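You operate a simulated robot arm through the tools that you are given. There is no shell and no other tool.

Carry out the task below with a simulated robot arm. There is one attempt and no reset: what you move stays moved.

JOB
Put things in order on the machine end of the tool bench. At the end: the silver tool set from the machine end of the tool bench is on the brown cloth carton; the clear red-cap jar stands where the orange bent cup stood; the orange bent cup stands where the silver round block stood; the silver round block from the machine end of the tool bench stands where the silver tool set stood; whatever was shut is shut again. Leave all else as you found it, and nothing knocked over.

It is judged by the outcome, as a careful person would: the job done as asked, and still so three seconds after it is handed in. It fails if anything else is knocked over, pushed out of place, dropped, spilled or broken. A push-on lid holds only when it is set on centred and level and pressed home; a screw cap is set on level and turned clockwise until tight. Flat cloth is picked up by pressing the open fingertips on it (5 to 10 N) and closing them slowly along it; thin cloth reads only 2 to 8 mm in the jaws.

ROBOT AND FRAMES
A 7-joint arm with a two-finger gripper, fixed in place. Base frame: the origin is at the foot of the arm, x ahead of it, y to its left, z up; the work surface is at about z = 0. Readings come in m, rad, newtons and seconds.
With the tool pointing down near the work surface it reaches from about 0.16 to 0.38 m from the base axis. Its first joint turns from -1.257 to 1.257 rad. Payload 0.6 kg.
Tool frame: the origin (TCP) lies between the finger pads and is the grasp point; the fingertips stand 0.022 m ahead of it; z points along the fingers, y is the line along which they close. The gripper opens to 0.092 m. The gripper's body begins 0.065 m behind the TCP.
Orientation is told as [roll, pitch, yaw] about the base's x, y, z axes, in that order, counted from this pose: with the fingers straight down and closing along the base's y, the tool's x points along the base's -x, its y along +y and its z along -z.

CONTROLS
- The arm moves only by the tool drive_tool. Its argument "plan" is a list of rows, each an object (a shift or turn left out is 0, a gripper value left out holds the last) with "travel": the shift along the base's x, y, z in m, a list of three; "rot": the turn, a rotation vector about the base's x, y, z in rad, a list of three. In form: [{"travel": [x, y, z], "rot": [rx, ry, rz]}, ...]. A call has 1 to 20 rows; each row shifts and turns the commanded pose from where the row before left it. "grip" is the opening, from 0 (shut) to 1 (fully open), set as the call begins (left out, the last holds). Rows are played at 5 a second. More than 0.05 m and 0.15 rad between two rows, or a gripper value outside its range, and nothing of the call is played. A pose out of reach is approached as far as the arm can. The call stops where the force on the tool passes 40 N (or 10 N more than at its start, if that is more) or the arm is blocked; 0.2 s more then pass. Each finger halts on what it meets, pressing with about 25 N; the grip force reading is that of the motor and also rises with nothing between the fingers. The clock runs only during rows and for 0.2 s after the last one: add rows that do not move to give the fingers time. The reply holds the time, the measured pose of the TCP, the force on the tool along the base axes, the opening and the grip force, in the units named above and with some noise, with the torque about the TCP (base axes, N m) and any sound that the robot's microphone picked up.
- Cameras (640 x 400 px; columns grow to the right, rows downward): "scene" is fixed at [0.0657, -0.2624, 0.3914]; the picture's right is [0.71, -0.70, 0.00], its down [-0.48, -0.48, -0.73] and it looks along [0.52, 0.52, -0.68] (base axes); focal length 214 px, centre (320, 200). "wrist" rides on the gripper at [0.071, 0.019, -0.102] in the tool frame; the picture's right is [-0.26, 0.97, 0.00], its down [-0.75, -0.20, -0.62] and it looks along [-0.60, -0.16, 0.78] (tool axes); focal length 280 px, centre (320, 200). There is no depth. A picture from a camera that has moved, and an enlarged one, comes with that camera's place and axes in the base frame and with its lens. The place of the scene camera against the robot may be out by one fixed shift of up to 0.025 m in any direction.
- get_image(camera): a new picture of that camera. It takes no simulated time.
- zoom(camera, box): a new picture of the part [left, top, right, bottom] of that camera's present view, enlarged. It takes no simulated time.
- finish_job(): hands the job in; it is judged then, once.

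Nothing tells you positions but the pictures and the camera data. Unless the task says otherwise, let go and move clear before handing in.

The tools are called after "Call:" as a command line: name --argument value ..., lists and objects as JSON in quotes. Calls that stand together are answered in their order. drive_tool: Moves the arm, as the interface text tells. Its arguments: {"type":"object","properties":{"plan":{"type":"array"},"grip":{"type":"number"}},"required":["plan"]} The other tools are called the same way: get_image (camera) takes a picture; zoom (camera, box) takes an enlarged picture of a part of a camera's view; finish_job () hands the job in.

At the start:

```text
time_s: 0.0
ee_pos: [0.2483, 0.0187, 0.248]
tool_rot: [0.0, 0.0, 0.0]
force: [-0.2, 0.1, -0.2]
ft_torque: [-0.01, -0.02, 0.0]
grip_width: 0.0918
finger_force: 0.0
```

scene: 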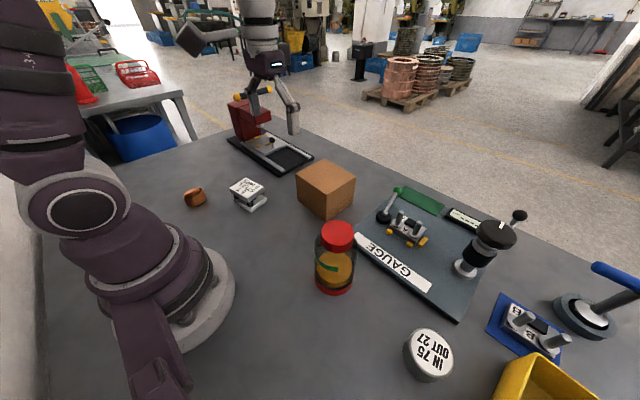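
wrist: 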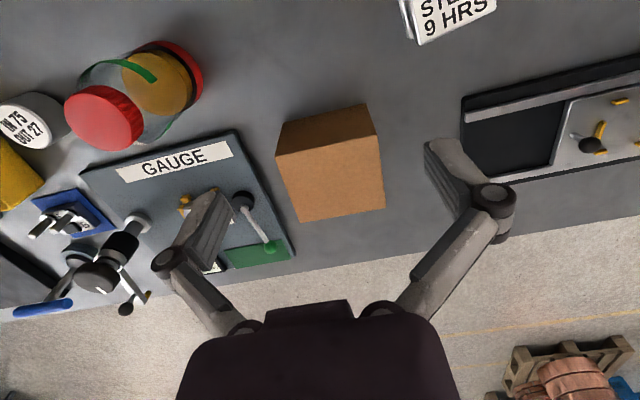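

I see a bench with a brown box, a jar with a red cap, a gauge plate, a silver round block, a small silver item labelled "STE.. 9 HRS", and an orange cup. I'll look closer before moving anything.

Call:
zoom --camera "scene" --box '[160, 140, 380, 300]'

Call:
zoom --camera "scene" --box '[360, 170, 640, 400]'

Call:
zoom --camera "scene" --box '[210, 70, 350, 190]'

Call:
zoom --camera "wrist" --box '[0, 0, 320, 200]'

Call:
zoom --camera "wrist" --box '[320, 0, 640, 200]'

```text
2.50 times, centred on (270, 220) of scene
camera zoom: at [0.0657, -0.2624, 0.3914], right [0.71, -0.7, 0.0], down [-0.48, -0.48, -0.73], along [0.52, 0.52, -0.68], focal length 536 px, centre (445, 150)
```

zoom: 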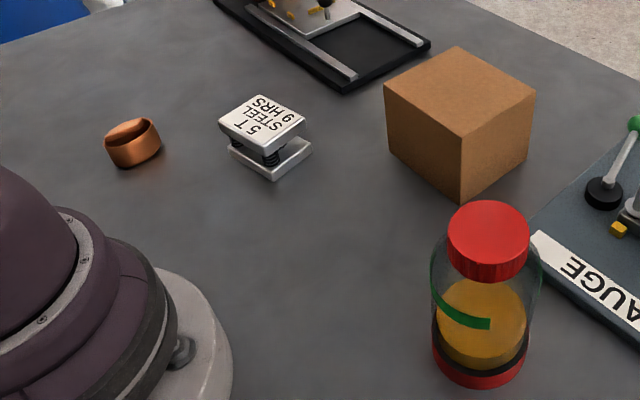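

```text
1.74 times, centred on (500, 285) of scene
camera zoom: at [0.0657, -0.2624, 0.3914], right [0.71, -0.7, 0.0], down [-0.48, -0.48, -0.73], along [0.52, 0.52, -0.68], focal length 373 px, centre (7, 52)
```

zoom: 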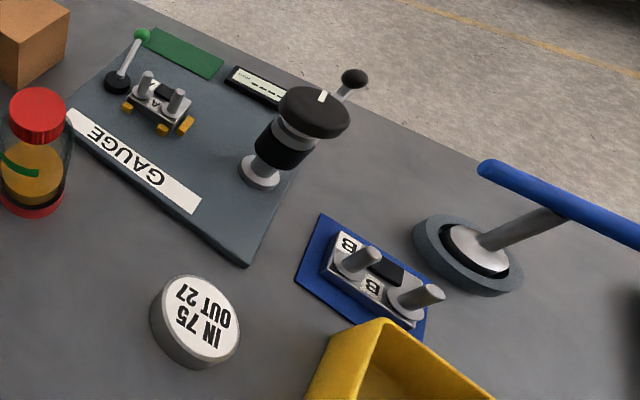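

```text
3.33 times, centred on (280, 130) of scene
camera zoom: at [0.0657, -0.2624, 0.3914], right [0.71, -0.7, 0.0], down [-0.48, -0.48, -0.73], along [0.52, 0.52, -0.68], focal length 715 px, centre (453, 433)
```

zoom: 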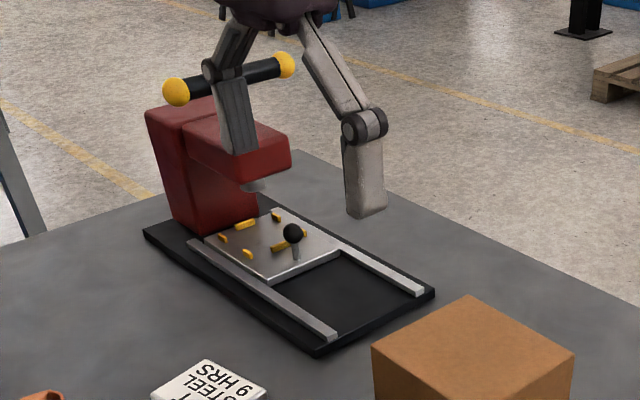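

```text
2.00 times, centred on (160, 100) of wrist
camera zoom: at [0.1763, 0.0395, 0.3497], right [0.26, 0.97, 0.0], down [0.75, -0.2, 0.62], along [0.6, -0.16, -0.78], focal length 561 px, centre (640, 400)
```

zoom: 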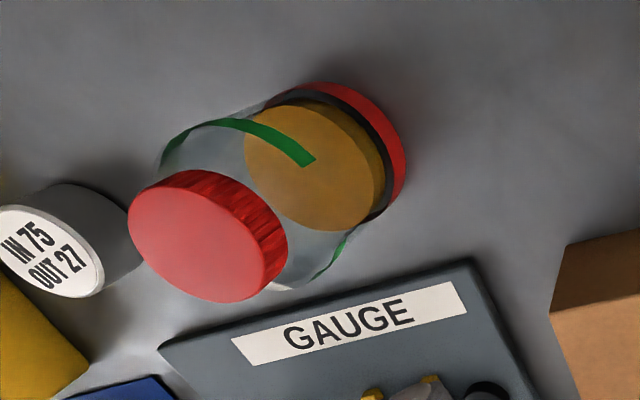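

```text
2.00 times, centred on (480, 100) of wrist
camera zoom: at [0.1763, 0.0395, 0.3497], right [0.26, 0.97, 0.0], down [0.75, -0.2, 0.62], along [0.6, -0.16, -0.78], focal length 561 px, centre (0, 400)
```

zoom: 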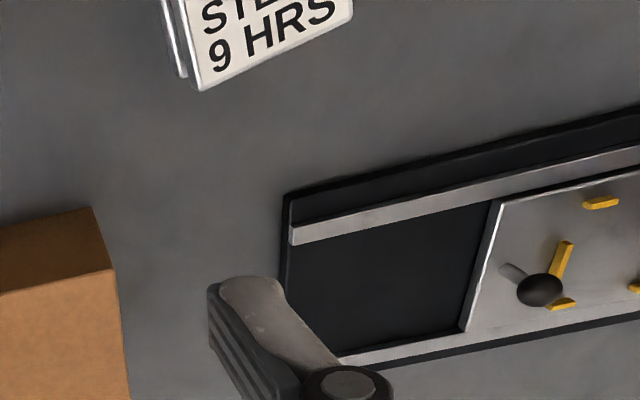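

I read the job as: die-set-like "5T STEEL 9 HRS" = silver tool set, "IN 75 OUT 27" = silver round block, copper-coloured cup at the far left, and the brown box. I'll swing the arm up over the left side to see the tool set and cup closely with the wrist camera before deciding.

Call:
drive_tool --plan '[{"travel": [-0.012, 0.02, 0.0], "rot": [0, 0, 0.12]}, {"travel": [-0.012, 0.02, 0.0], "rot": [0, 0, 0.12]}, {"travel": [-0.012, 0.02, 0.0], "rot": [0, 0, 0.12]}, {"travel": [-0.012, 0.02, 0.0], "rot": [0, 0, 0.12]}, {"travel": [-0.012, 0.01, 0.0], "rot": [0, 0, 0.12]}, {"travel": [0, 0, 0]}]'

Call:
get_image --camera "wrist"

```text
time_s: 1.4
ee_pos: [0.1867, 0.1084, 0.2479]
tool_rot: [-0.001, 0.0, 0.601]
force: [0.6, 0.3, -0.2]
ft_torque: [0.01, -0.01, 0.0]
grip_width: 0.0918
finger_force: 0.1
```

```text
taken
camera wrist: at [0.1177, 0.0852, 0.3494], right [-0.33, 0.94, 0.0], down [0.74, 0.26, 0.63], along [0.59, 0.21, -0.78], focal length 280 px, centre (320, 200)
```

wrist: 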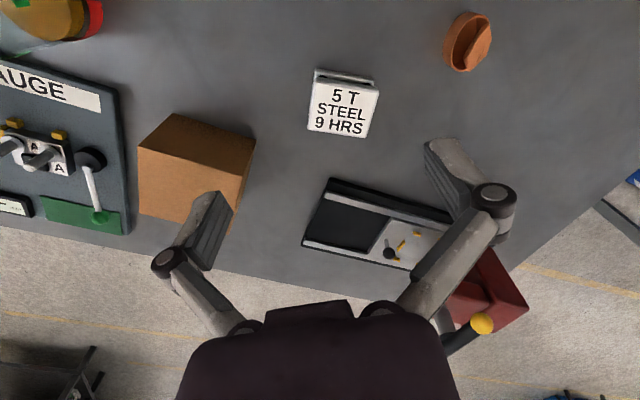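

The tool set, cup and press are now in view. I'll zoom in on them for detail.

Call:
zoom --camera "wrist" --box '[280, 40, 420, 160]'

Call:
zoom --camera "wrist" --box '[420, 0, 520, 90]'

Call:
zoom --camera "wrist" --box '[0, 80, 280, 250]'

```text
3.33 times, centred on (350, 100) of wrist
camera zoom: at [0.1177, 0.0852, 0.3494], right [-0.33, 0.94, 0.0], down [0.74, 0.26, 0.63], along [0.59, 0.21, -0.78], focal length 935 px, centre (220, 533)
```

zoom: 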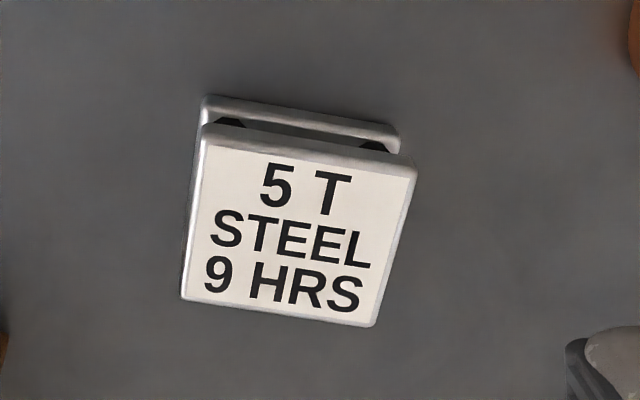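

```text
4.44 times, centred on (470, 45) of wrist
camera zoom: at [0.1177, 0.0852, 0.3494], right [-0.33, 0.94, 0.0], down [0.74, 0.26, 0.63], along [0.59, 0.21, -0.78], focal length 1246 px, centre (-347, 889)
```

zoom: 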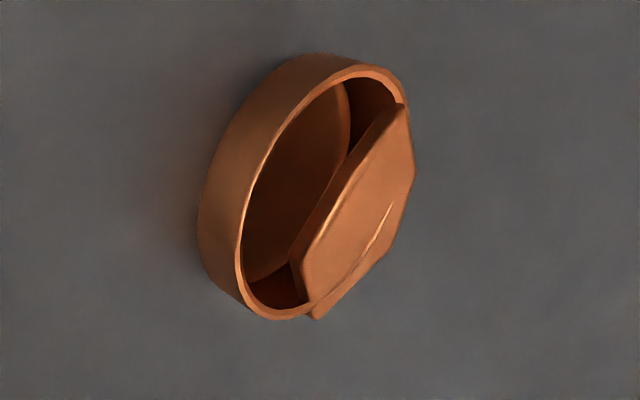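

```text
2.29 times, centred on (140, 165) of wrist
camera zoom: at [0.1177, 0.0852, 0.3494], right [-0.33, 0.94, 0.0], down [0.74, 0.26, 0.63], along [0.59, 0.21, -0.78], focal length 641 px, centre (731, 280)
```

zoom: 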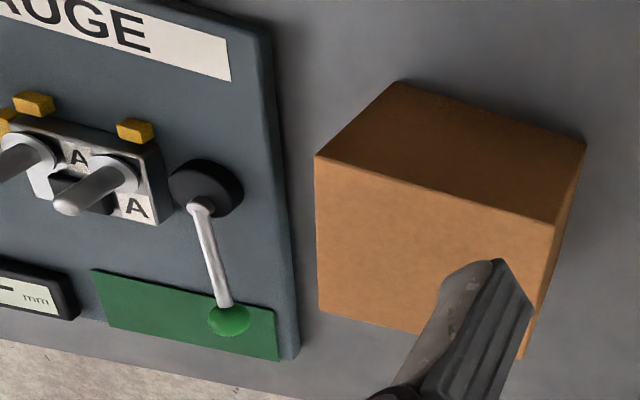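

The copper cup is a shallow bent-in cup, and the tool set is a die set of about 68 × 55 × 42 mm. Next I'll swing to the right side at the same height to see the jar and round block.

Call:
drive_tool --plan '[{"travel": [0.0116, -0.0252, 0], "rot": [0, 0, -0.135]}, {"travel": [0.009, -0.0259, 0], "rot": [0, 0, -0.135]}, {"travel": [0.0056, -0.0268, 0], "rot": [0, 0, -0.135]}, {"travel": [0.0022, -0.0273, 0], "rot": [0, 0, -0.135]}, {"travel": [-0.0014, -0.0273, 0], "rot": [0, 0, -0.135]}, {"travel": [-0.0048, -0.027, 0], "rot": [0, 0, -0.135]}, {"travel": [-0.0082, -0.0261, 0], "rot": [0, 0, -0.135]}, {"travel": [-0.0114, -0.0249, 0], "rot": [0, 0, -0.135]}, {"travel": [-0.0145, -0.0233, 0], "rot": [0, 0, -0.135]}, {"travel": [-0.0174, -0.0211, 0], "rot": [0, 0, -0.135]}, {"travel": [0, 0, 0]}]'

Call:
get_image --camera "wrist"

Call:
get_image --camera "scene"

```text
time_s: 3.8
ee_pos: [0.1581, -0.1468, 0.2489]
tool_rot: [0.0, 0.0, -0.75]
force: [0.8, 0.2, 0.4]
ft_torque: [0.01, 0.0, 0.0]
grip_width: 0.0921
finger_force: 0.0
```

```text
taken
camera wrist: at [0.1183, -0.0824, 0.351], right [0.85, 0.53, 0.0], down [0.41, -0.66, 0.63], along [0.33, -0.53, -0.78], focal length 280 px, centre (320, 200)
```

wrist: 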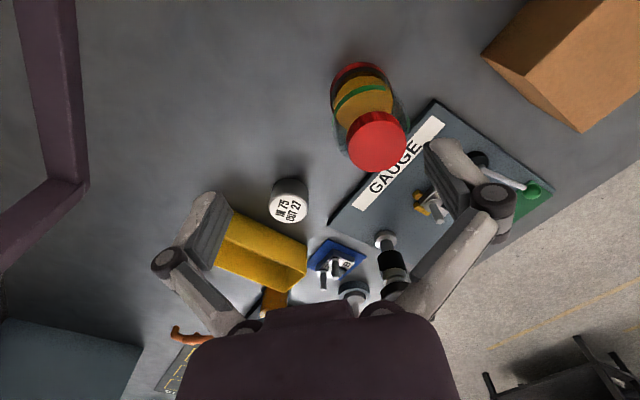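

```text
taken
```

scene: 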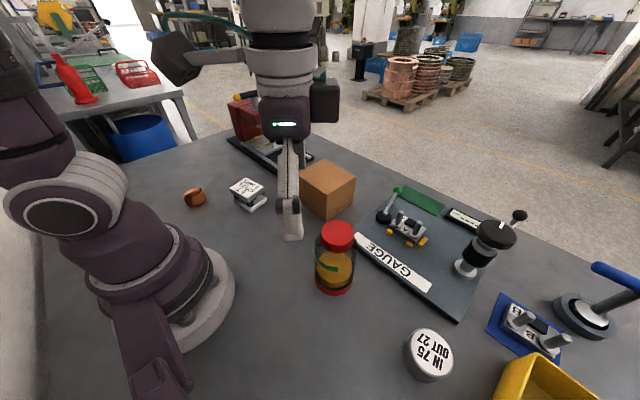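

I can see the jar, round block, gauge plate, yellow bin and the blue mat with the B part. I'll zoom in on each.

Call:
zoom --camera "wrist" --box '[300, 40, 440, 190]'

Call:
zoom --camera "wrist" --box '[200, 160, 420, 310]'

Call:
zoom --camera "scene" --box '[280, 200, 400, 310]'

Call:
zoom --camera "scene" --box '[380, 300, 500, 400]'

```text
2.67 times, centred on (370, 115) of wrist
camera zoom: at [0.1183, -0.0824, 0.351], right [0.85, 0.53, 0.0], down [0.41, -0.66, 0.63], along [0.33, -0.53, -0.78], focal length 748 px, centre (187, 427)
```

zoom: 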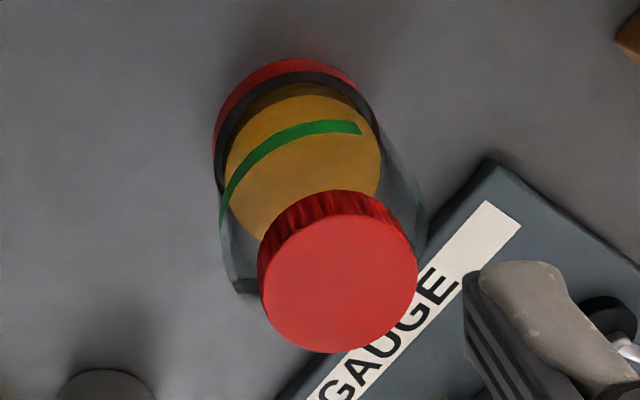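

```text
2.67 times, centred on (310, 235) of wrist
camera zoom: at [0.1183, -0.0824, 0.351], right [0.85, 0.53, 0.0], down [0.41, -0.66, 0.63], along [0.33, -0.53, -0.78], focal length 748 px, centre (347, 107)
```

zoom: 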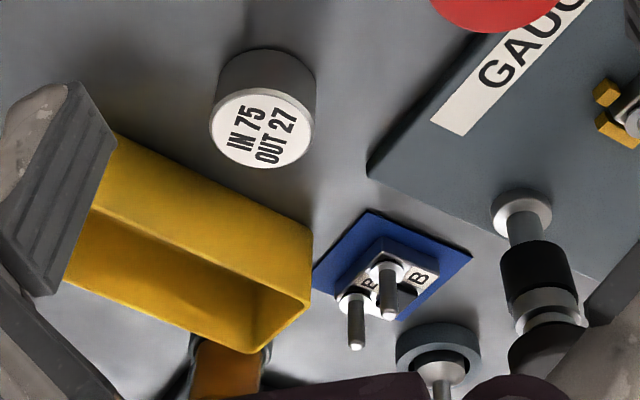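

```text
3.64 times, centred on (340, 255) of scene
camera zoom: at [0.0657, -0.2624, 0.3914], right [0.71, -0.7, 0.0], down [-0.48, -0.48, -0.73], along [0.52, 0.52, -0.68], focal length 780 px, centre (247, 0)
```

zoom: 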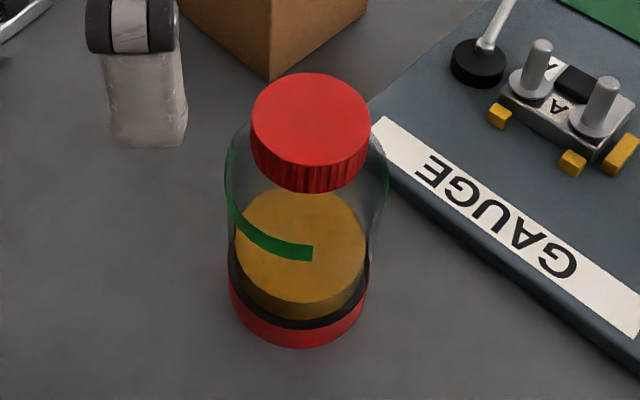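

```text
4.00 times, centred on (440, 350) of scene
camera zoom: at [0.0657, -0.2624, 0.3914], right [0.71, -0.7, 0.0], down [-0.48, -0.48, -0.73], along [0.52, 0.52, -0.68], focal length 858 px, centre (-160, -400)
```

zoom: 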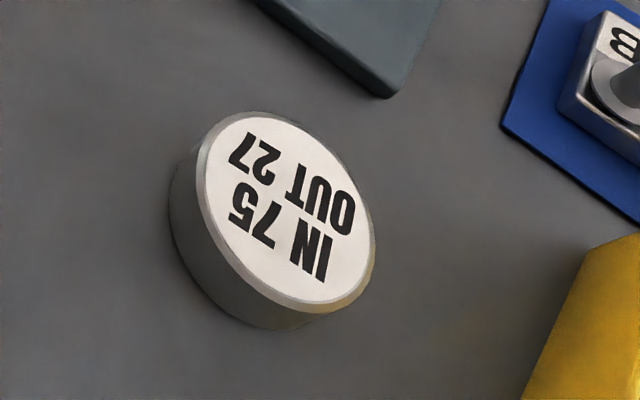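

The jar is about 73 mm wide and 130–150 mm tall, around (0.21, -0.155). The round block is about 58 mm wide and 37 mm tall, near (0.219, -0.333). I'll start with the tool set by hovering above it, aligned to its long side, and checking from close up.

Call:
drive_tool --plan '[{"travel": [0.0079, 0.0369, 0], "rot": [0, 0, 0.119]}, {"travel": [0.0079, 0.0369, 0], "rot": [0, 0, 0.119]}, {"travel": [0.0079, 0.0369, 0], "rot": [0, 0, 0.119]}, {"travel": [0.0079, 0.0369, 0], "rot": [0, 0, 0.119]}, {"travel": [0.0079, 0.0369, 0], "rot": [0, 0, 0.119]}, {"travel": [0.0079, 0.0369, 0], "rot": [0, 0, 0.119]}, {"travel": [0.0079, 0.0369, 0], "rot": [0, 0, 0.119]}, {"travel": [0.0079, 0.0369, 0], "rot": [0, 0, 0.119]}, {"travel": [0, 0, -0.04]}, {"travel": [0, 0, -0.04]}, {"travel": [0, 0, 0]}]'

Call:
get_image --camera "wrist"

Call:
get_image --camera "scene"

```text
time_s: 6.2
ee_pos: [0.2264, 0.1541, 0.1698]
tool_rot: [0.0, 0.001, 0.204]
force: [0.4, -0.1, 0.3]
ft_torque: [-0.02, 0.0, -0.03]
grip_width: 0.0918
finger_force: 0.1
```

```text
taken
camera wrist: at [0.1522, 0.1587, 0.2714], right [0.06, 1.0, 0.0], down [0.78, -0.05, 0.62], along [0.62, -0.04, -0.78], focal length 280 px, centre (320, 200)
```

wrist: 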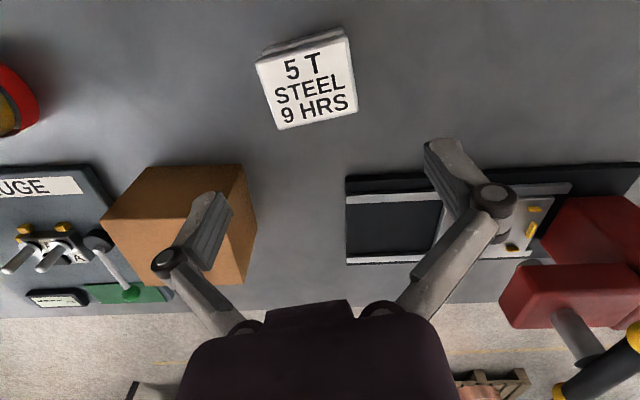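

```text
taken
```

scene: 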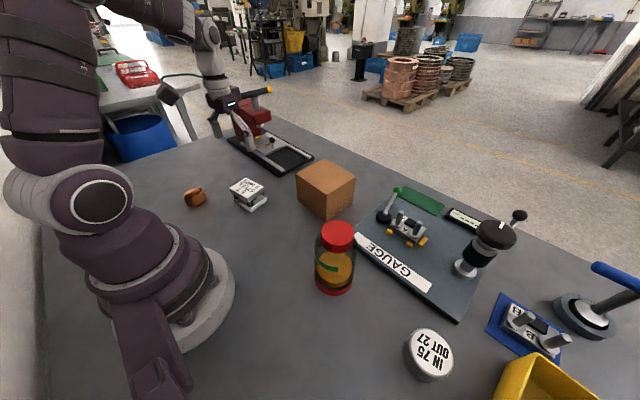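

I'm hovering above the tool set. I'll zoom to get its corners precisely.

Call:
zoom --camera "wrist" --box '[230, 10, 390, 150]'

Call:
zoom --camera "scene" --box '[170, 160, 290, 230]'

```text
2.86 times, centred on (310, 80) of wrist
camera zoom: at [0.1522, 0.1587, 0.2714], right [0.06, 1.0, 0.0], down [0.78, -0.05, 0.62], along [0.62, -0.04, -0.78], focal length 801 px, centre (349, 543)
```

zoom: 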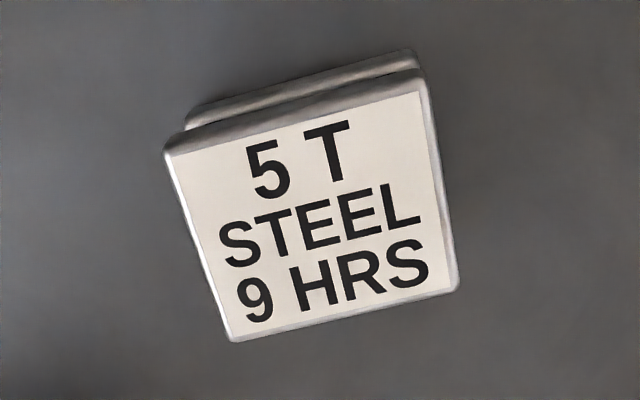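

```text
5.33 times, centred on (230, 195) of scene
camera zoom: at [0.0657, -0.2624, 0.3914], right [0.71, -0.7, 0.0], down [-0.48, -0.48, -0.73], along [0.52, 0.52, -0.68], focal length 1144 px, centre (800, 227)
```

zoom: 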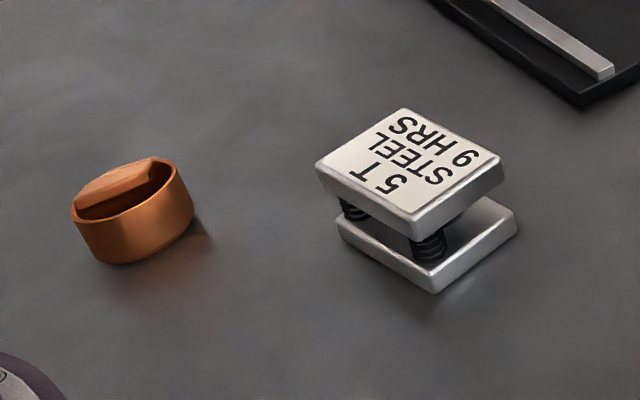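

The tool set's centre works out at about (0.221, 0.146) with its sides turned about 0.18 rad. I'll let the arm settle and read the pose again before descending.

Call:
drive_tool --plan '[{"travel": [0, 0, 0]}, {"travel": [0, 0, 0]}]'

```text
time_s: 6.8
ee_pos: [0.2261, 0.1529, 0.1695]
tool_rot: [0.001, -0.001, 0.207]
force: [0.3, -0.1, 0.0]
ft_torque: [-0.02, 0.0, -0.02]
grip_width: 0.092
finger_force: 0.0
```

Call:
drive_tool --plan '[{"travel": [-0.005, -0.0065, -0.03], "rot": [0, 0, -0.025]}, {"travel": [0, 0, -0.04]}, {"travel": [0, 0, -0.02]}, {"travel": [0, 0, 0]}, {"travel": [0, 0, 0]}]'

Call:
get_image --camera "wrist"

Call:
zoom --camera "scene" --box '[180, 120, 300, 220]'

```text
time_s: 8.0
ee_pos: [0.2163, 0.1444, 0.0781]
tool_rot: [0.001, -0.001, 0.178]
force: [0.7, 0.4, -0.3]
ft_torque: [-0.01, -0.04, 0.0]
grip_width: 0.0918
finger_force: 0.0
```

```text
taken
camera wrist: at [0.1428, 0.1522, 0.1801], right [0.09, 1.0, 0.0], down [0.78, -0.07, 0.63], along [0.62, -0.05, -0.78], focal length 280 px, centre (320, 200)
```

wrist: 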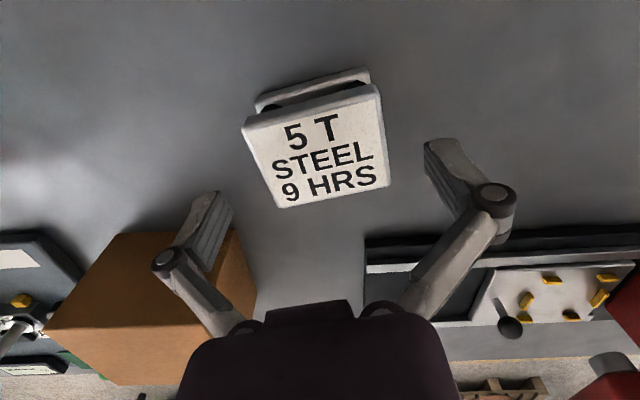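

```text
4.00 times, centred on (240, 170) of scene
camera zoom: at [0.0657, -0.2624, 0.3914], right [0.71, -0.7, 0.0], down [-0.48, -0.48, -0.73], along [0.52, 0.52, -0.68], focal length 858 px, centre (640, 320)
```

zoom: 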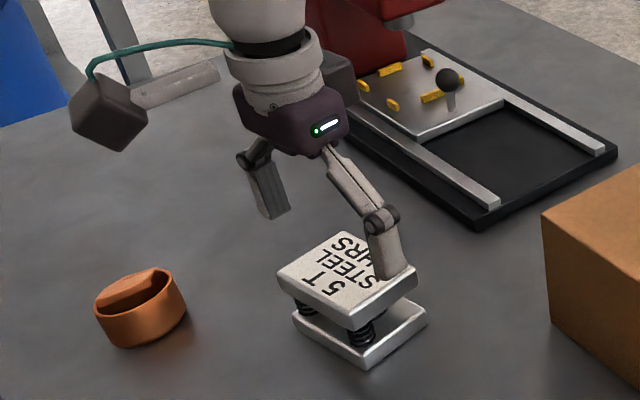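

The measured plate centre holds at (0.221, 0.147). I'll shift 5 mm forward and go down so the fingertips stop just above the bench, with the pads covering both plates.

Call:
drive_tool --plan '[{"travel": [0.005, 0.002, 0]}, {"travel": [0, 0, -0.02]}, {"travel": [0, 0, -0.015]}, {"travel": [0, 0, -0.013]}, {"travel": [0, 0, 0]}, {"travel": [0, 0, 0]}]'

Call:
get_image --camera "wrist"

Call:
zoom --camera "scene" --box '[180, 120, 300, 220]'

```text
time_s: 9.4
ee_pos: [0.2206, 0.1465, 0.0294]
tool_rot: [-0.002, 0.0, 0.177]
force: [1.1, 0.6, 0.1]
ft_torque: [-0.02, -0.04, 0.03]
grip_width: 0.0921
finger_force: 0.2
```

```text
taken
camera wrist: at [0.1469, 0.1533, 0.131], right [0.09, 1.0, 0.0], down [0.78, -0.07, 0.63], along [0.62, -0.05, -0.78], focal length 280 px, centre (320, 200)
```

wrist: 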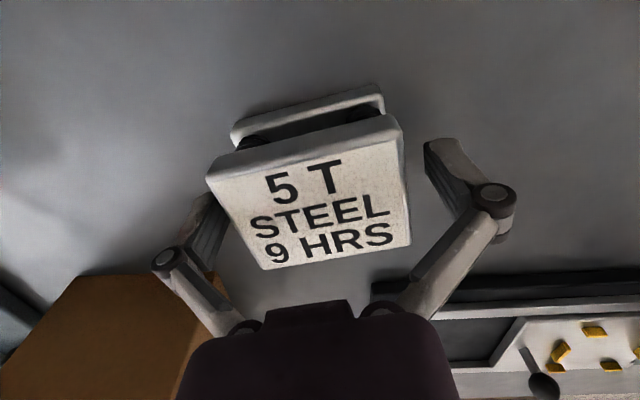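

```text
4.00 times, centred on (240, 170) of scene
camera zoom: at [0.0657, -0.2624, 0.3914], right [0.71, -0.7, 0.0], down [-0.48, -0.48, -0.73], along [0.52, 0.52, -0.68], focal length 858 px, centre (640, 320)
```

zoom: 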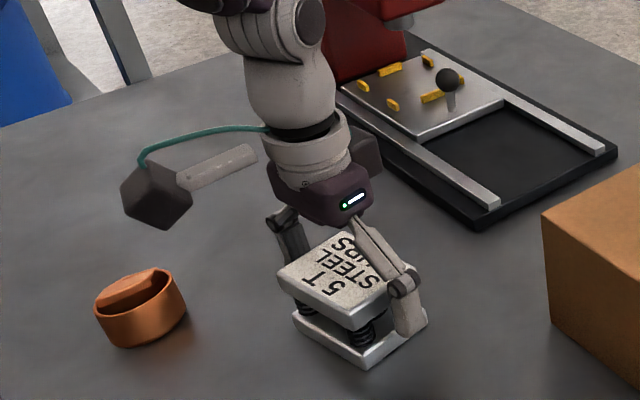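

The fingers straddle both plates with room on each side. Closing the grip now.

Call:
drive_tool --plan '[{"travel": [0, 0, 0]}, {"travel": [0, 0, 0]}, {"travel": [0, 0, 0]}, {"travel": [0, 0, 0]}]' --grip 0.6

```text
time_s: 10.4
ee_pos: [0.2206, 0.1458, 0.029]
tool_rot: [0.0, 0.001, 0.177]
force: [-0.3, -5.5, 12.8]
ft_torque: [-0.05, 0.0, -0.02]
grip_width: 0.0689
finger_force: 24.6
```

The grip holds at 69 mm with about 25 N. I'll lift slowly and check.

Call:
drive_tool --plan '[{"travel": [0, 0, 0.005]}, {"travel": [0, 0, 0.01]}, {"travel": [0, 0, 0.015]}, {"travel": [0, 0, 0.02]}, {"travel": [0, 0, 0]}, {"travel": [0, 0, 0]}]'

Call:
get_image --camera "wrist"

Call:
zoom --camera "scene" --box '[180, 120, 300, 220]'

```text
time_s: 11.8
ee_pos: [0.2212, 0.1458, 0.0802]
tool_rot: [-0.001, 0.0, 0.178]
force: [0.2, -0.2, -4.5]
ft_torque: [0.01, -0.02, -0.02]
grip_width: 0.0688
finger_force: 24.8
```

```text
taken
camera wrist: at [0.1472, 0.1536, 0.1825], right [0.09, 1.0, 0.0], down [0.78, -0.07, 0.63], along [0.62, -0.05, -0.78], focal length 280 px, centre (320, 200)
```

wrist: 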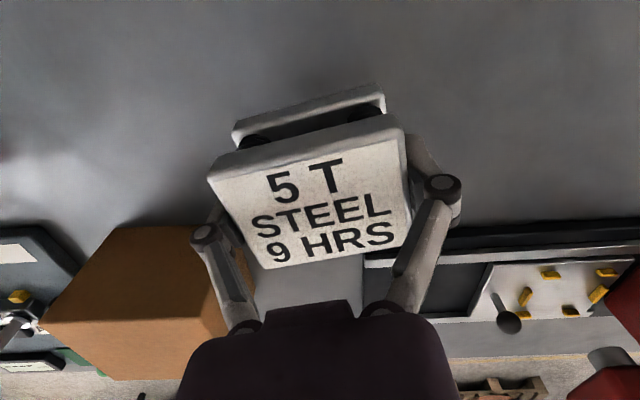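

```text
4.00 times, centred on (240, 170) of scene
camera zoom: at [0.0657, -0.2624, 0.3914], right [0.71, -0.7, 0.0], down [-0.48, -0.48, -0.73], along [0.52, 0.52, -0.68], focal length 858 px, centre (640, 320)
```

zoom: 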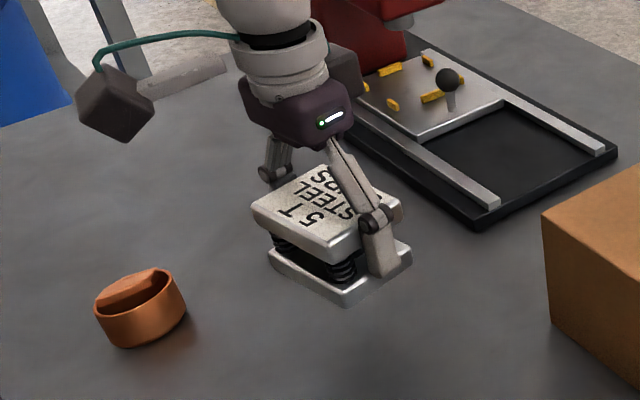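

The tool set is up, level and held firm (about 0.45 kg). I'll raise it and move toward the carton, stopping short to take an accurate look at its top.

Call:
drive_tool --plan '[{"travel": [0, 0, 0.03]}, {"travel": [0, 0, 0.035]}, {"travel": [0, 0, 0.025]}, {"travel": [0.005, -0.02, 0], "rot": [0, 0, -0.03]}, {"travel": [0.005, -0.03, 0], "rot": [0, 0, -0.05]}, {"travel": [0.005, -0.03, 0], "rot": [0, 0, -0.05]}, {"travel": [0.005, -0.03, 0], "rot": [0, 0, -0.04]}, {"travel": [0, -0.015, 0], "rot": [0, 0, -0.007]}, {"travel": [0, 0, 0]}, {"travel": [0, 0, 0]}]'

Call:
get_image --camera "wrist"

Call:
get_image --camera "scene"

```text
time_s: 14.0
ee_pos: [0.2432, 0.0205, 0.1721]
tool_rot: [0.0, 0.001, 0.0]
force: [0.5, -0.1, -4.7]
ft_torque: [-0.05, -0.01, 0.01]
grip_width: 0.0688
finger_force: 24.7
```

```text
taken
camera wrist: at [0.1715, 0.04, 0.2732], right [0.26, 0.97, 0.0], down [0.75, -0.2, 0.62], along [0.6, -0.16, -0.78], focal length 280 px, centre (320, 200)
```

wrist: 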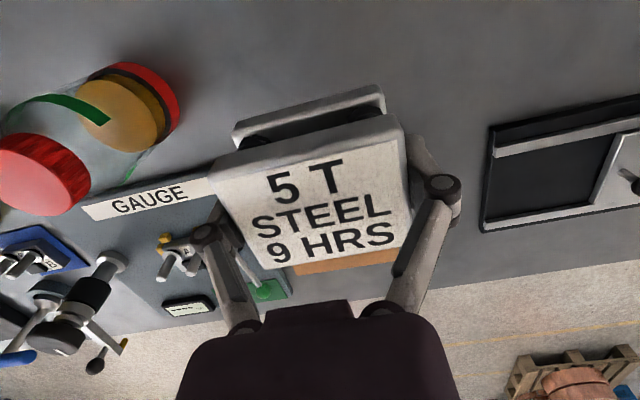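

```text
taken
```

scene: 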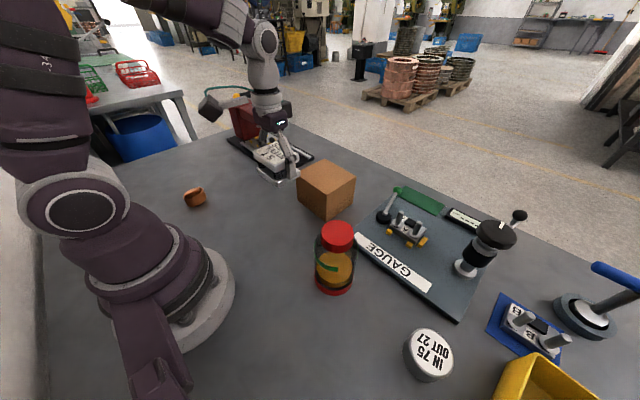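

The held tool set hides the carton from the wrist camera. From the earlier views its top spans x ≈ 0.315–0.417 and y ≈ -0.05–0.065 at a height of about 0.08. I'll move over it, keeping about 4 cm of clearance, and check from the scene camera.

Call:
drive_tool --plan '[{"travel": [0.02, -0.002, 0]}, {"travel": [0.03, -0.003, 0]}, {"travel": [0.03, -0.003, 0]}, {"travel": [0.025, -0.003, 0]}, {"travel": [0.012, -0.001, 0]}, {"travel": [0, 0, -0.01]}, {"travel": [0, 0, 0]}, {"travel": [0, 0, 0]}]'

Call:
get_image --camera "wrist"

Call:
zoom --camera "scene" --box '[270, 120, 390, 230]'

```text
time_s: 15.8
ee_pos: [0.3599, 0.0081, 0.1605]
tool_rot: [0.0, 0.0, 0.002]
force: [0.6, -0.2, -5.1]
ft_torque: [-0.01, 0.04, -0.01]
grip_width: 0.0687
finger_force: 25.2
```

```text
taken
camera wrist: at [0.2877, 0.0284, 0.2623], right [0.26, 0.97, 0.0], down [0.75, -0.2, 0.62], along [0.6, -0.16, -0.78], focal length 280 px, centre (320, 200)
```

wrist: 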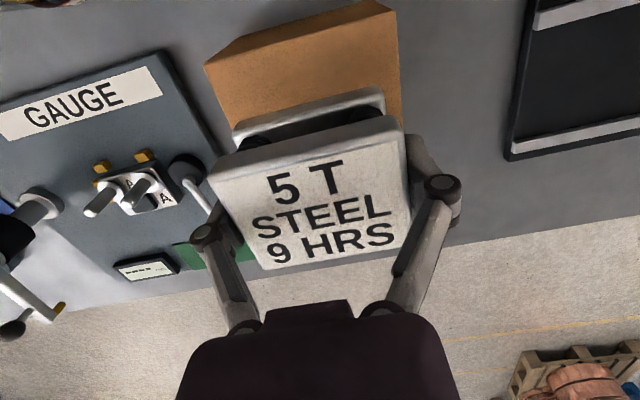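

```text
3.64 times, centred on (330, 175) of scene
camera zoom: at [0.0657, -0.2624, 0.3914], right [0.71, -0.7, 0.0], down [-0.48, -0.48, -0.73], along [0.52, 0.52, -0.68], focal length 780 px, centre (284, 291)
```

zoom: 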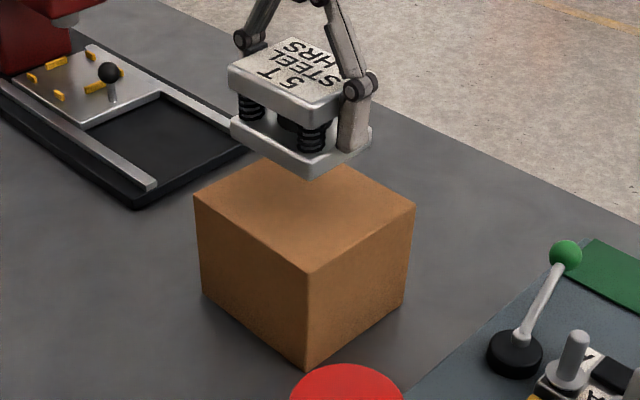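

The tool set is centred over the carton, whose near top edge runs from (0.311, -0.05) to (0.315, 0.065). I'll lower it in small steps and watch the force.

Call:
drive_tool --plan '[{"travel": [0.005, 0, -0.01]}, {"travel": [0, 0, -0.015]}, {"travel": [0, 0, -0.01]}, {"travel": [0, 0, 0]}, {"travel": [0, 0, 0]}]'

Call:
zoom --camera "scene" --box '[270, 120, 390, 230]'

```text
time_s: 17.0
ee_pos: [0.3623, 0.0099, 0.1231]
tool_rot: [0.0, -0.001, 0.003]
force: [-0.4, -0.5, -4.3]
ft_torque: [0.01, 0.01, 0.0]
grip_width: 0.0685
finger_force: 24.5
```

```text
3.64 times, centred on (330, 175) of scene
camera zoom: at [0.0657, -0.2624, 0.3914], right [0.71, -0.7, 0.0], down [-0.48, -0.48, -0.73], along [0.52, 0.52, -0.68], focal length 780 px, centre (284, 291)
```

zoom: 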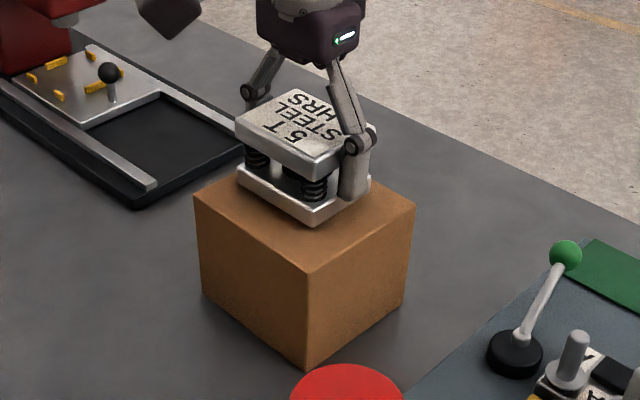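

Call:
drive_tool --plan '[{"travel": [0, 0, -0.004]}, {"travel": [0, 0, 0]}]'

Call:
drive_tool --plan '[{"travel": [0, 0, -0.003]}, {"travel": [0, 0, 0]}]'

Call:
drive_tool --plan '[{"travel": [0, 0, -0.002]}, {"travel": [0, 0, 0]}]'

```text
time_s: 17.6
ee_pos: [0.3637, 0.0081, 0.12]
tool_rot: [-0.001, 0.0, 0.003]
force: [-0.4, -0.5, -4.1]
ft_torque: [-0.01, 0.0, -0.02]
grip_width: 0.0689
finger_force: 24.8
```

```text
time_s: 18.2
ee_pos: [0.3645, 0.0079, 0.118]
tool_rot: [0.001, -0.004, 0.004]
force: [-1.3, 3.3, 18.3]
ft_torque: [0.09, -0.03, 0.01]
grip_width: 0.0686
finger_force: 24.7
```

```text
time_s: 18.6
ee_pos: [0.3642, 0.009, 0.1181]
tool_rot: [0.0, -0.002, 0.001]
force: [-7.2, -0.1, 18.4]
ft_torque: [-0.02, 0.22, -0.01]
grip_width: 0.0689
finger_force: 25.0
stopped in row 2: the force on the tool passed its limit at 42 N (the readings are from after the stop); the commanded pose is now the measured one
```

Contact came at TCP z ≈ 0.118, so the carton top is near 0.089. I'll ease off the pressure slightly before letting go.

Call:
drive_tool --plan '[{"travel": [0, 0, 0.001]}, {"travel": [0, 0, 0]}]'

Call:
zoom --camera "scene" --box '[270, 120, 390, 230]'

```text
time_s: 19.2
ee_pos: [0.3645, 0.0074, 0.1186]
tool_rot: [-0.002, -0.003, 0.003]
force: [-5.1, 2.4, 11.2]
ft_torque: [0.03, -0.12, 0.02]
grip_width: 0.0686
finger_force: 24.9
```

```text
3.64 times, centred on (330, 175) of scene
camera zoom: at [0.0657, -0.2624, 0.3914], right [0.71, -0.7, 0.0], down [-0.48, -0.48, -0.73], along [0.52, 0.52, -0.68], focal length 780 px, centre (284, 291)
```

zoom: 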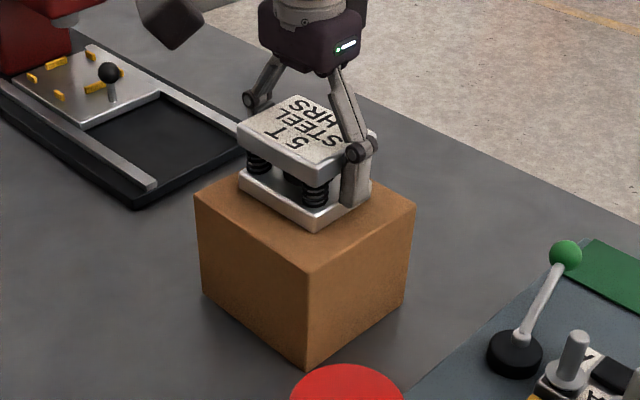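

The tool set sits flat on the carton and the carton hasn't moved. Releasing, then going straight up.

Call:
drive_tool --plan '[{"travel": [0, 0, 0]}, {"travel": [0, 0, 0]}, {"travel": [0, 0, 0]}]' --grip 1.0

Call:
drive_tool --plan '[{"travel": [0, 0, 0.02]}, {"travel": [0, 0, 0.04]}, {"travel": [0, 0, 0.04]}, {"travel": [-0.02, 0, 0.02]}, {"travel": [-0.03, 0, 0]}, {"travel": [-0.03, 0, 0]}, {"travel": [0, 0, 0]}]'

Call:
get_image --camera "wrist"

Call:
get_image --camera "scene"

```text
time_s: 20.0
ee_pos: [0.3637, 0.0077, 0.1175]
tool_rot: [0.001, -0.005, 0.002]
force: [-0.3, 0.2, -0.1]
ft_torque: [-0.01, -0.03, -0.02]
grip_width: 0.0919
finger_force: 0.1
```

```text
time_s: 21.6
ee_pos: [0.2742, 0.0042, 0.226]
tool_rot: [0.002, -0.006, 0.003]
force: [-0.7, -0.8, -0.1]
ft_torque: [0.02, 0.01, -0.01]
grip_width: 0.092
finger_force: 0.0
out of reach, approached as far as the arm can: row 3
```

```text
taken
camera wrist: at [0.2019, 0.0254, 0.3285], right [0.26, 0.97, 0.0], down [0.75, -0.2, 0.63], along [0.61, -0.16, -0.78], focal length 280 px, centre (320, 200)
```

wrist: 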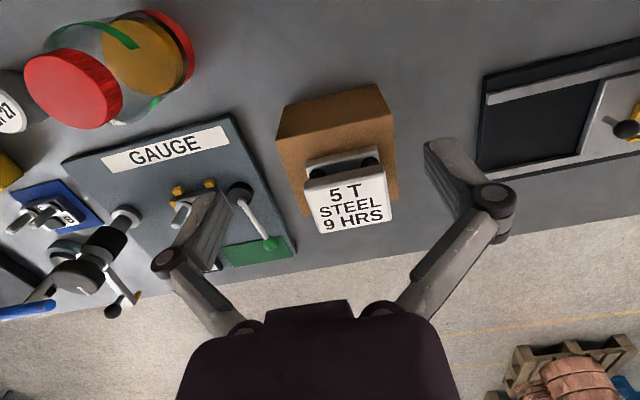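

```text
taken
```

scene: 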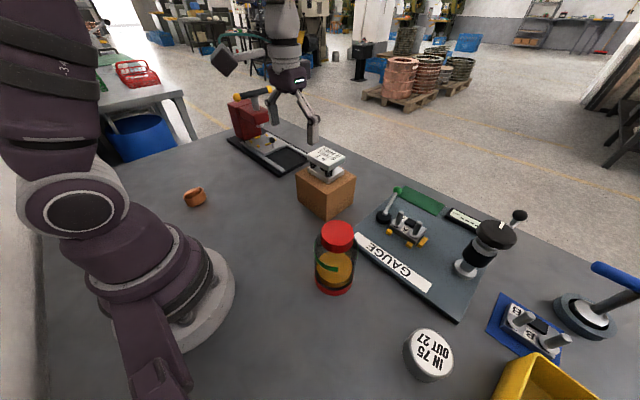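

The tool set rests steady on the carton. Its old spot is at (0.221, 0.147), and the round block goes there next. I'll swing to the right at height for a close look at the block.

Call:
drive_tool --plan '[{"travel": [-0.0039, -0.0342, 0.004], "rot": [0, 0, -0.124]}, {"travel": [-0.0063, -0.0335, 0], "rot": [0, 0, -0.124]}, {"travel": [-0.0105, -0.0323, 0], "rot": [0, 0, -0.124]}, {"travel": [-0.0145, -0.0308, 0], "rot": [0, 0, -0.124]}, {"travel": [-0.018, -0.0287, 0], "rot": [0, 0, -0.124]}, {"travel": [-0.0212, -0.0263, 0], "rot": [0, 0, -0.124]}, {"travel": [-0.0242, -0.0237, 0], "rot": [0, 0, -0.124]}, {"travel": [-0.0271, -0.0203, 0], "rot": [0, 0, -0.124]}, {"travel": [0, 0, 0]}, {"travel": [0, 0, 0]}]'

Call:
get_image --camera "wrist"

```text
time_s: 23.8
ee_pos: [0.1514, -0.2248, 0.2318]
tool_rot: [-0.001, -0.003, -0.989]
force: [0.2, 0.0, 0.1]
ft_torque: [0.0, 0.0, -0.01]
grip_width: 0.0923
finger_force: 0.0
```

```text
taken
camera wrist: at [0.1275, -0.1519, 0.3336], right [0.95, 0.31, 0.0], down [0.24, -0.74, 0.63], along [0.2, -0.6, -0.78], focal length 280 px, centre (320, 200)
```

wrist: 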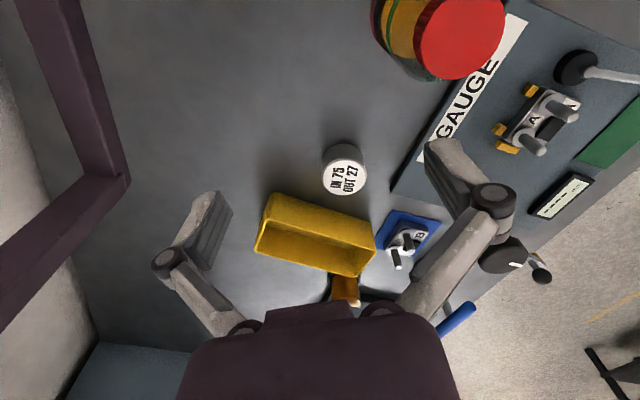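

Call:
zoom --camera "wrist" --box '[240, 110, 460, 290]'

Call:
zoom --camera "wrist" --box '[300, 130, 390, 210]'

```text
2.22 times, centred on (350, 200) of wrist
camera zoom: at [0.1275, -0.1519, 0.3336], right [0.95, 0.31, 0.0], down [0.24, -0.74, 0.63], along [0.2, -0.6, -0.78], focal length 623 px, centre (253, 200)
```

zoom: 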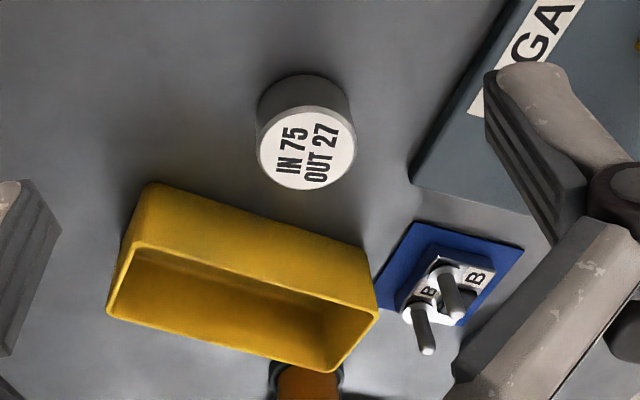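

```text
5.00 times, centred on (345, 170) of wrist
camera zoom: at [0.1275, -0.1519, 0.3336], right [0.95, 0.31, 0.0], down [0.24, -0.74, 0.63], along [0.2, -0.6, -0.78], focal length 1402 px, centre (195, 350)
```

zoom: 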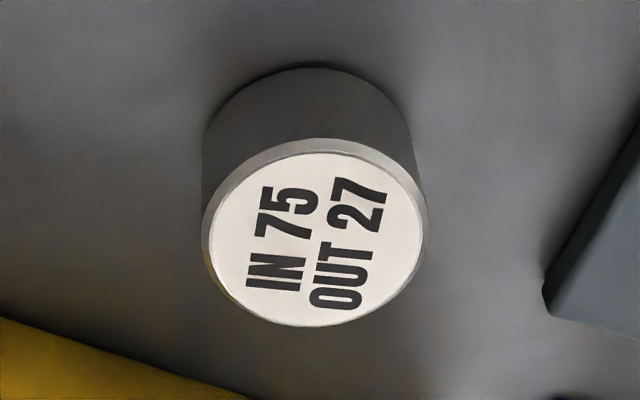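

The block's centre is at about (0.220, -0.330), 57 mm across and 36 mm high, which is just past straight-down reach. I'll tilt the fingers outward by 0.35 rad about their closing line and hover short of it to see whether that reaches.

Call:
drive_tool --plan '[{"travel": [0.0113, -0.0174, -0.0264], "rot": [-0.0585, -0.0384, 0]}, {"travel": [0.0113, -0.0174, -0.0264], "rot": [-0.0585, -0.0384, 0]}, {"travel": [0.0113, -0.0174, -0.0264], "rot": [-0.0585, -0.0384, 0]}, {"travel": [0.0113, -0.0174, -0.0264], "rot": [-0.0585, -0.0384, 0]}, {"travel": [0.0113, -0.0174, -0.0264], "rot": [-0.0585, -0.0384, 0]}, {"travel": [0, 0, 0]}, {"travel": [0, 0, 0]}]'

Call:
get_image --camera "wrist"

Call:
get_image --camera "scene"

```text
time_s: 25.4
ee_pos: [0.2063, -0.31, 0.0993]
tool_rot: [0.001, -0.355, -0.991]
force: [0.0, 0.3, 0.1]
ft_torque: [0.02, 0.01, 0.03]
grip_width: 0.092
finger_force: 0.1
```

```text
taken
camera wrist: at [0.1653, -0.2138, 0.1711], right [0.94, 0.32, 0.09], down [0.1, -0.52, 0.85], along [0.32, -0.79, -0.52], focal length 280 px, centre (320, 200)
```

wrist: 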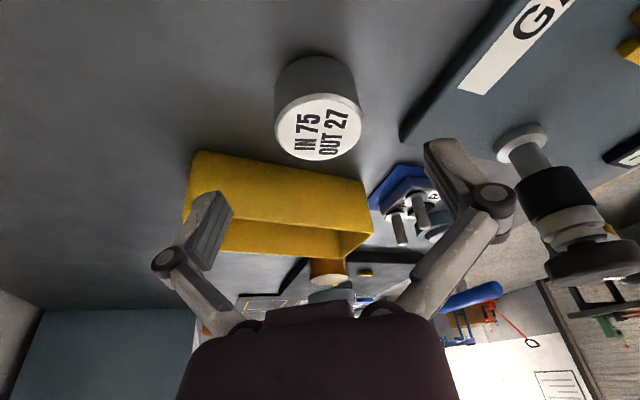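

```text
taken
```

scene: 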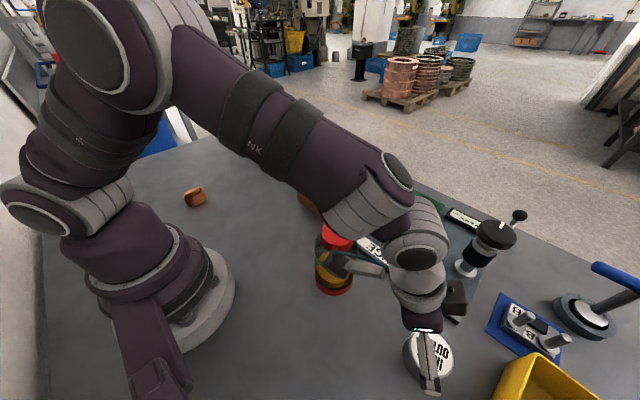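

The tilt reached the pose. Before going lower I'll check how close the wrist camera's boom and the forearm are to the jar.

Call:
zoom --camera "scene" --box '[290, 160, 480, 400]'

Call:
zoom --camera "wrist" --box '[240, 30, 400, 180]'

```text
1.67 times, centred on (385, 280) of scene
camera zoom: at [0.0657, -0.2624, 0.3914], right [0.71, -0.7, 0.0], down [-0.48, -0.48, -0.73], along [0.52, 0.52, -0.68], focal length 358 px, centre (212, 67)
```

zoom: 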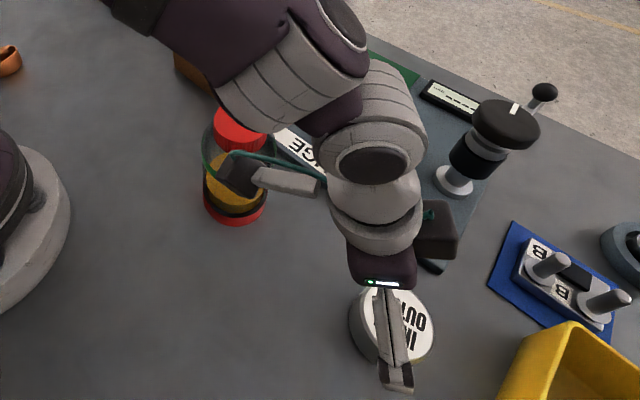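

```text
2.67 times, centred on (320, 105) of wrist
camera zoom: at [0.1653, -0.2138, 0.1711], right [0.94, 0.32, 0.09], down [0.1, -0.52, 0.85], along [0.32, -0.79, -0.52], focal length 748 px, centre (320, 453)
```

zoom: 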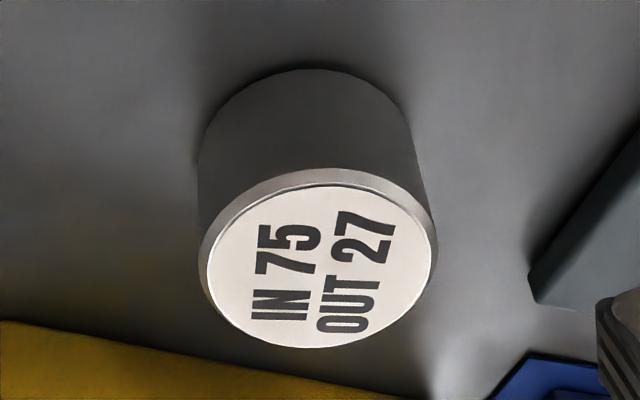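

The boom clears the jar, and moving outward takes it further away. I'll line up over the block and then descend straight with the fingers on either side of it.

Call:
drive_tool --plan '[{"travel": [0.0066, -0.011, 0]}, {"travel": [0.0066, -0.011, 0]}, {"travel": [0, 0, -0.02]}, {"travel": [0, 0, 0]}, {"travel": [0, 0, 0]}]'

Call:
get_image --camera "wrist"

Call:
zoom --camera "scene" --box '[290, 160, 480, 400]'

```text
time_s: 26.6
ee_pos: [0.2215, -0.3323, 0.0782]
tool_rot: [0.001, -0.354, -0.991]
force: [-0.3, -0.2, 0.3]
ft_torque: [0.03, 0.0, 0.0]
grip_width: 0.0922
finger_force: 0.1
```

```text
taken
camera wrist: at [0.1805, -0.2355, 0.1495], right [0.94, 0.32, 0.09], down [0.1, -0.52, 0.85], along [0.32, -0.79, -0.52], focal length 280 px, centre (320, 200)
```

wrist: 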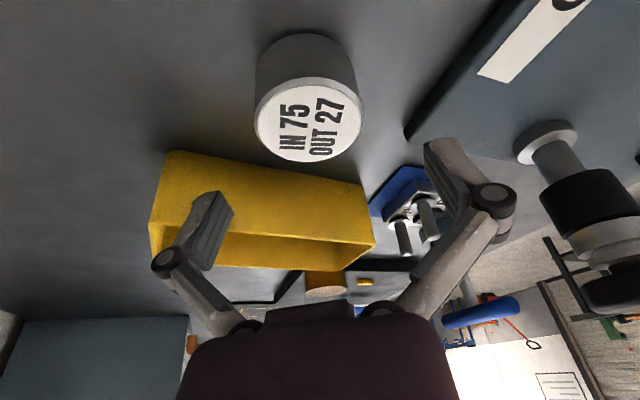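

```text
1.67 times, centred on (385, 280) of scene
camera zoom: at [0.0657, -0.2624, 0.3914], right [0.71, -0.7, 0.0], down [-0.48, -0.48, -0.73], along [0.52, 0.52, -0.68], focal length 358 px, centre (212, 67)
```

zoom: 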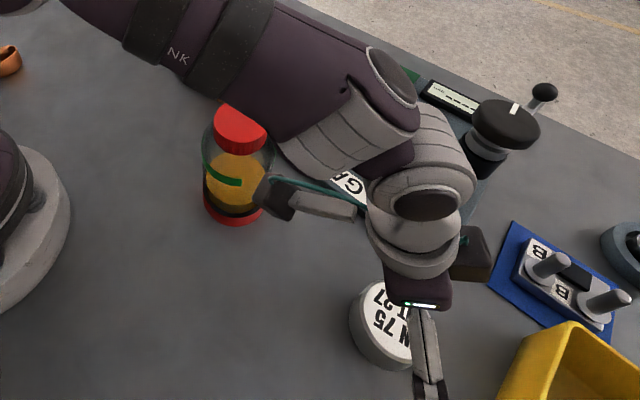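

Call:
zoom --camera "wrist" --box '[220, 10, 400, 190]'

```text
2.22 times, centred on (310, 100) of wrist
camera zoom: at [0.1805, -0.2355, 0.1495], right [0.94, 0.32, 0.09], down [0.1, -0.52, 0.85], along [0.32, -0.79, -0.52], focal length 623 px, centre (342, 422)
```

zoom: 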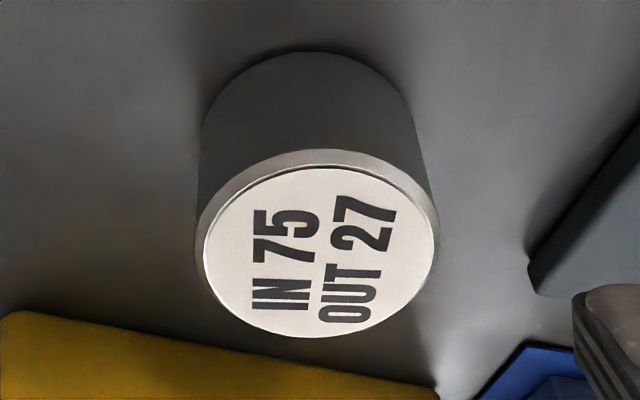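

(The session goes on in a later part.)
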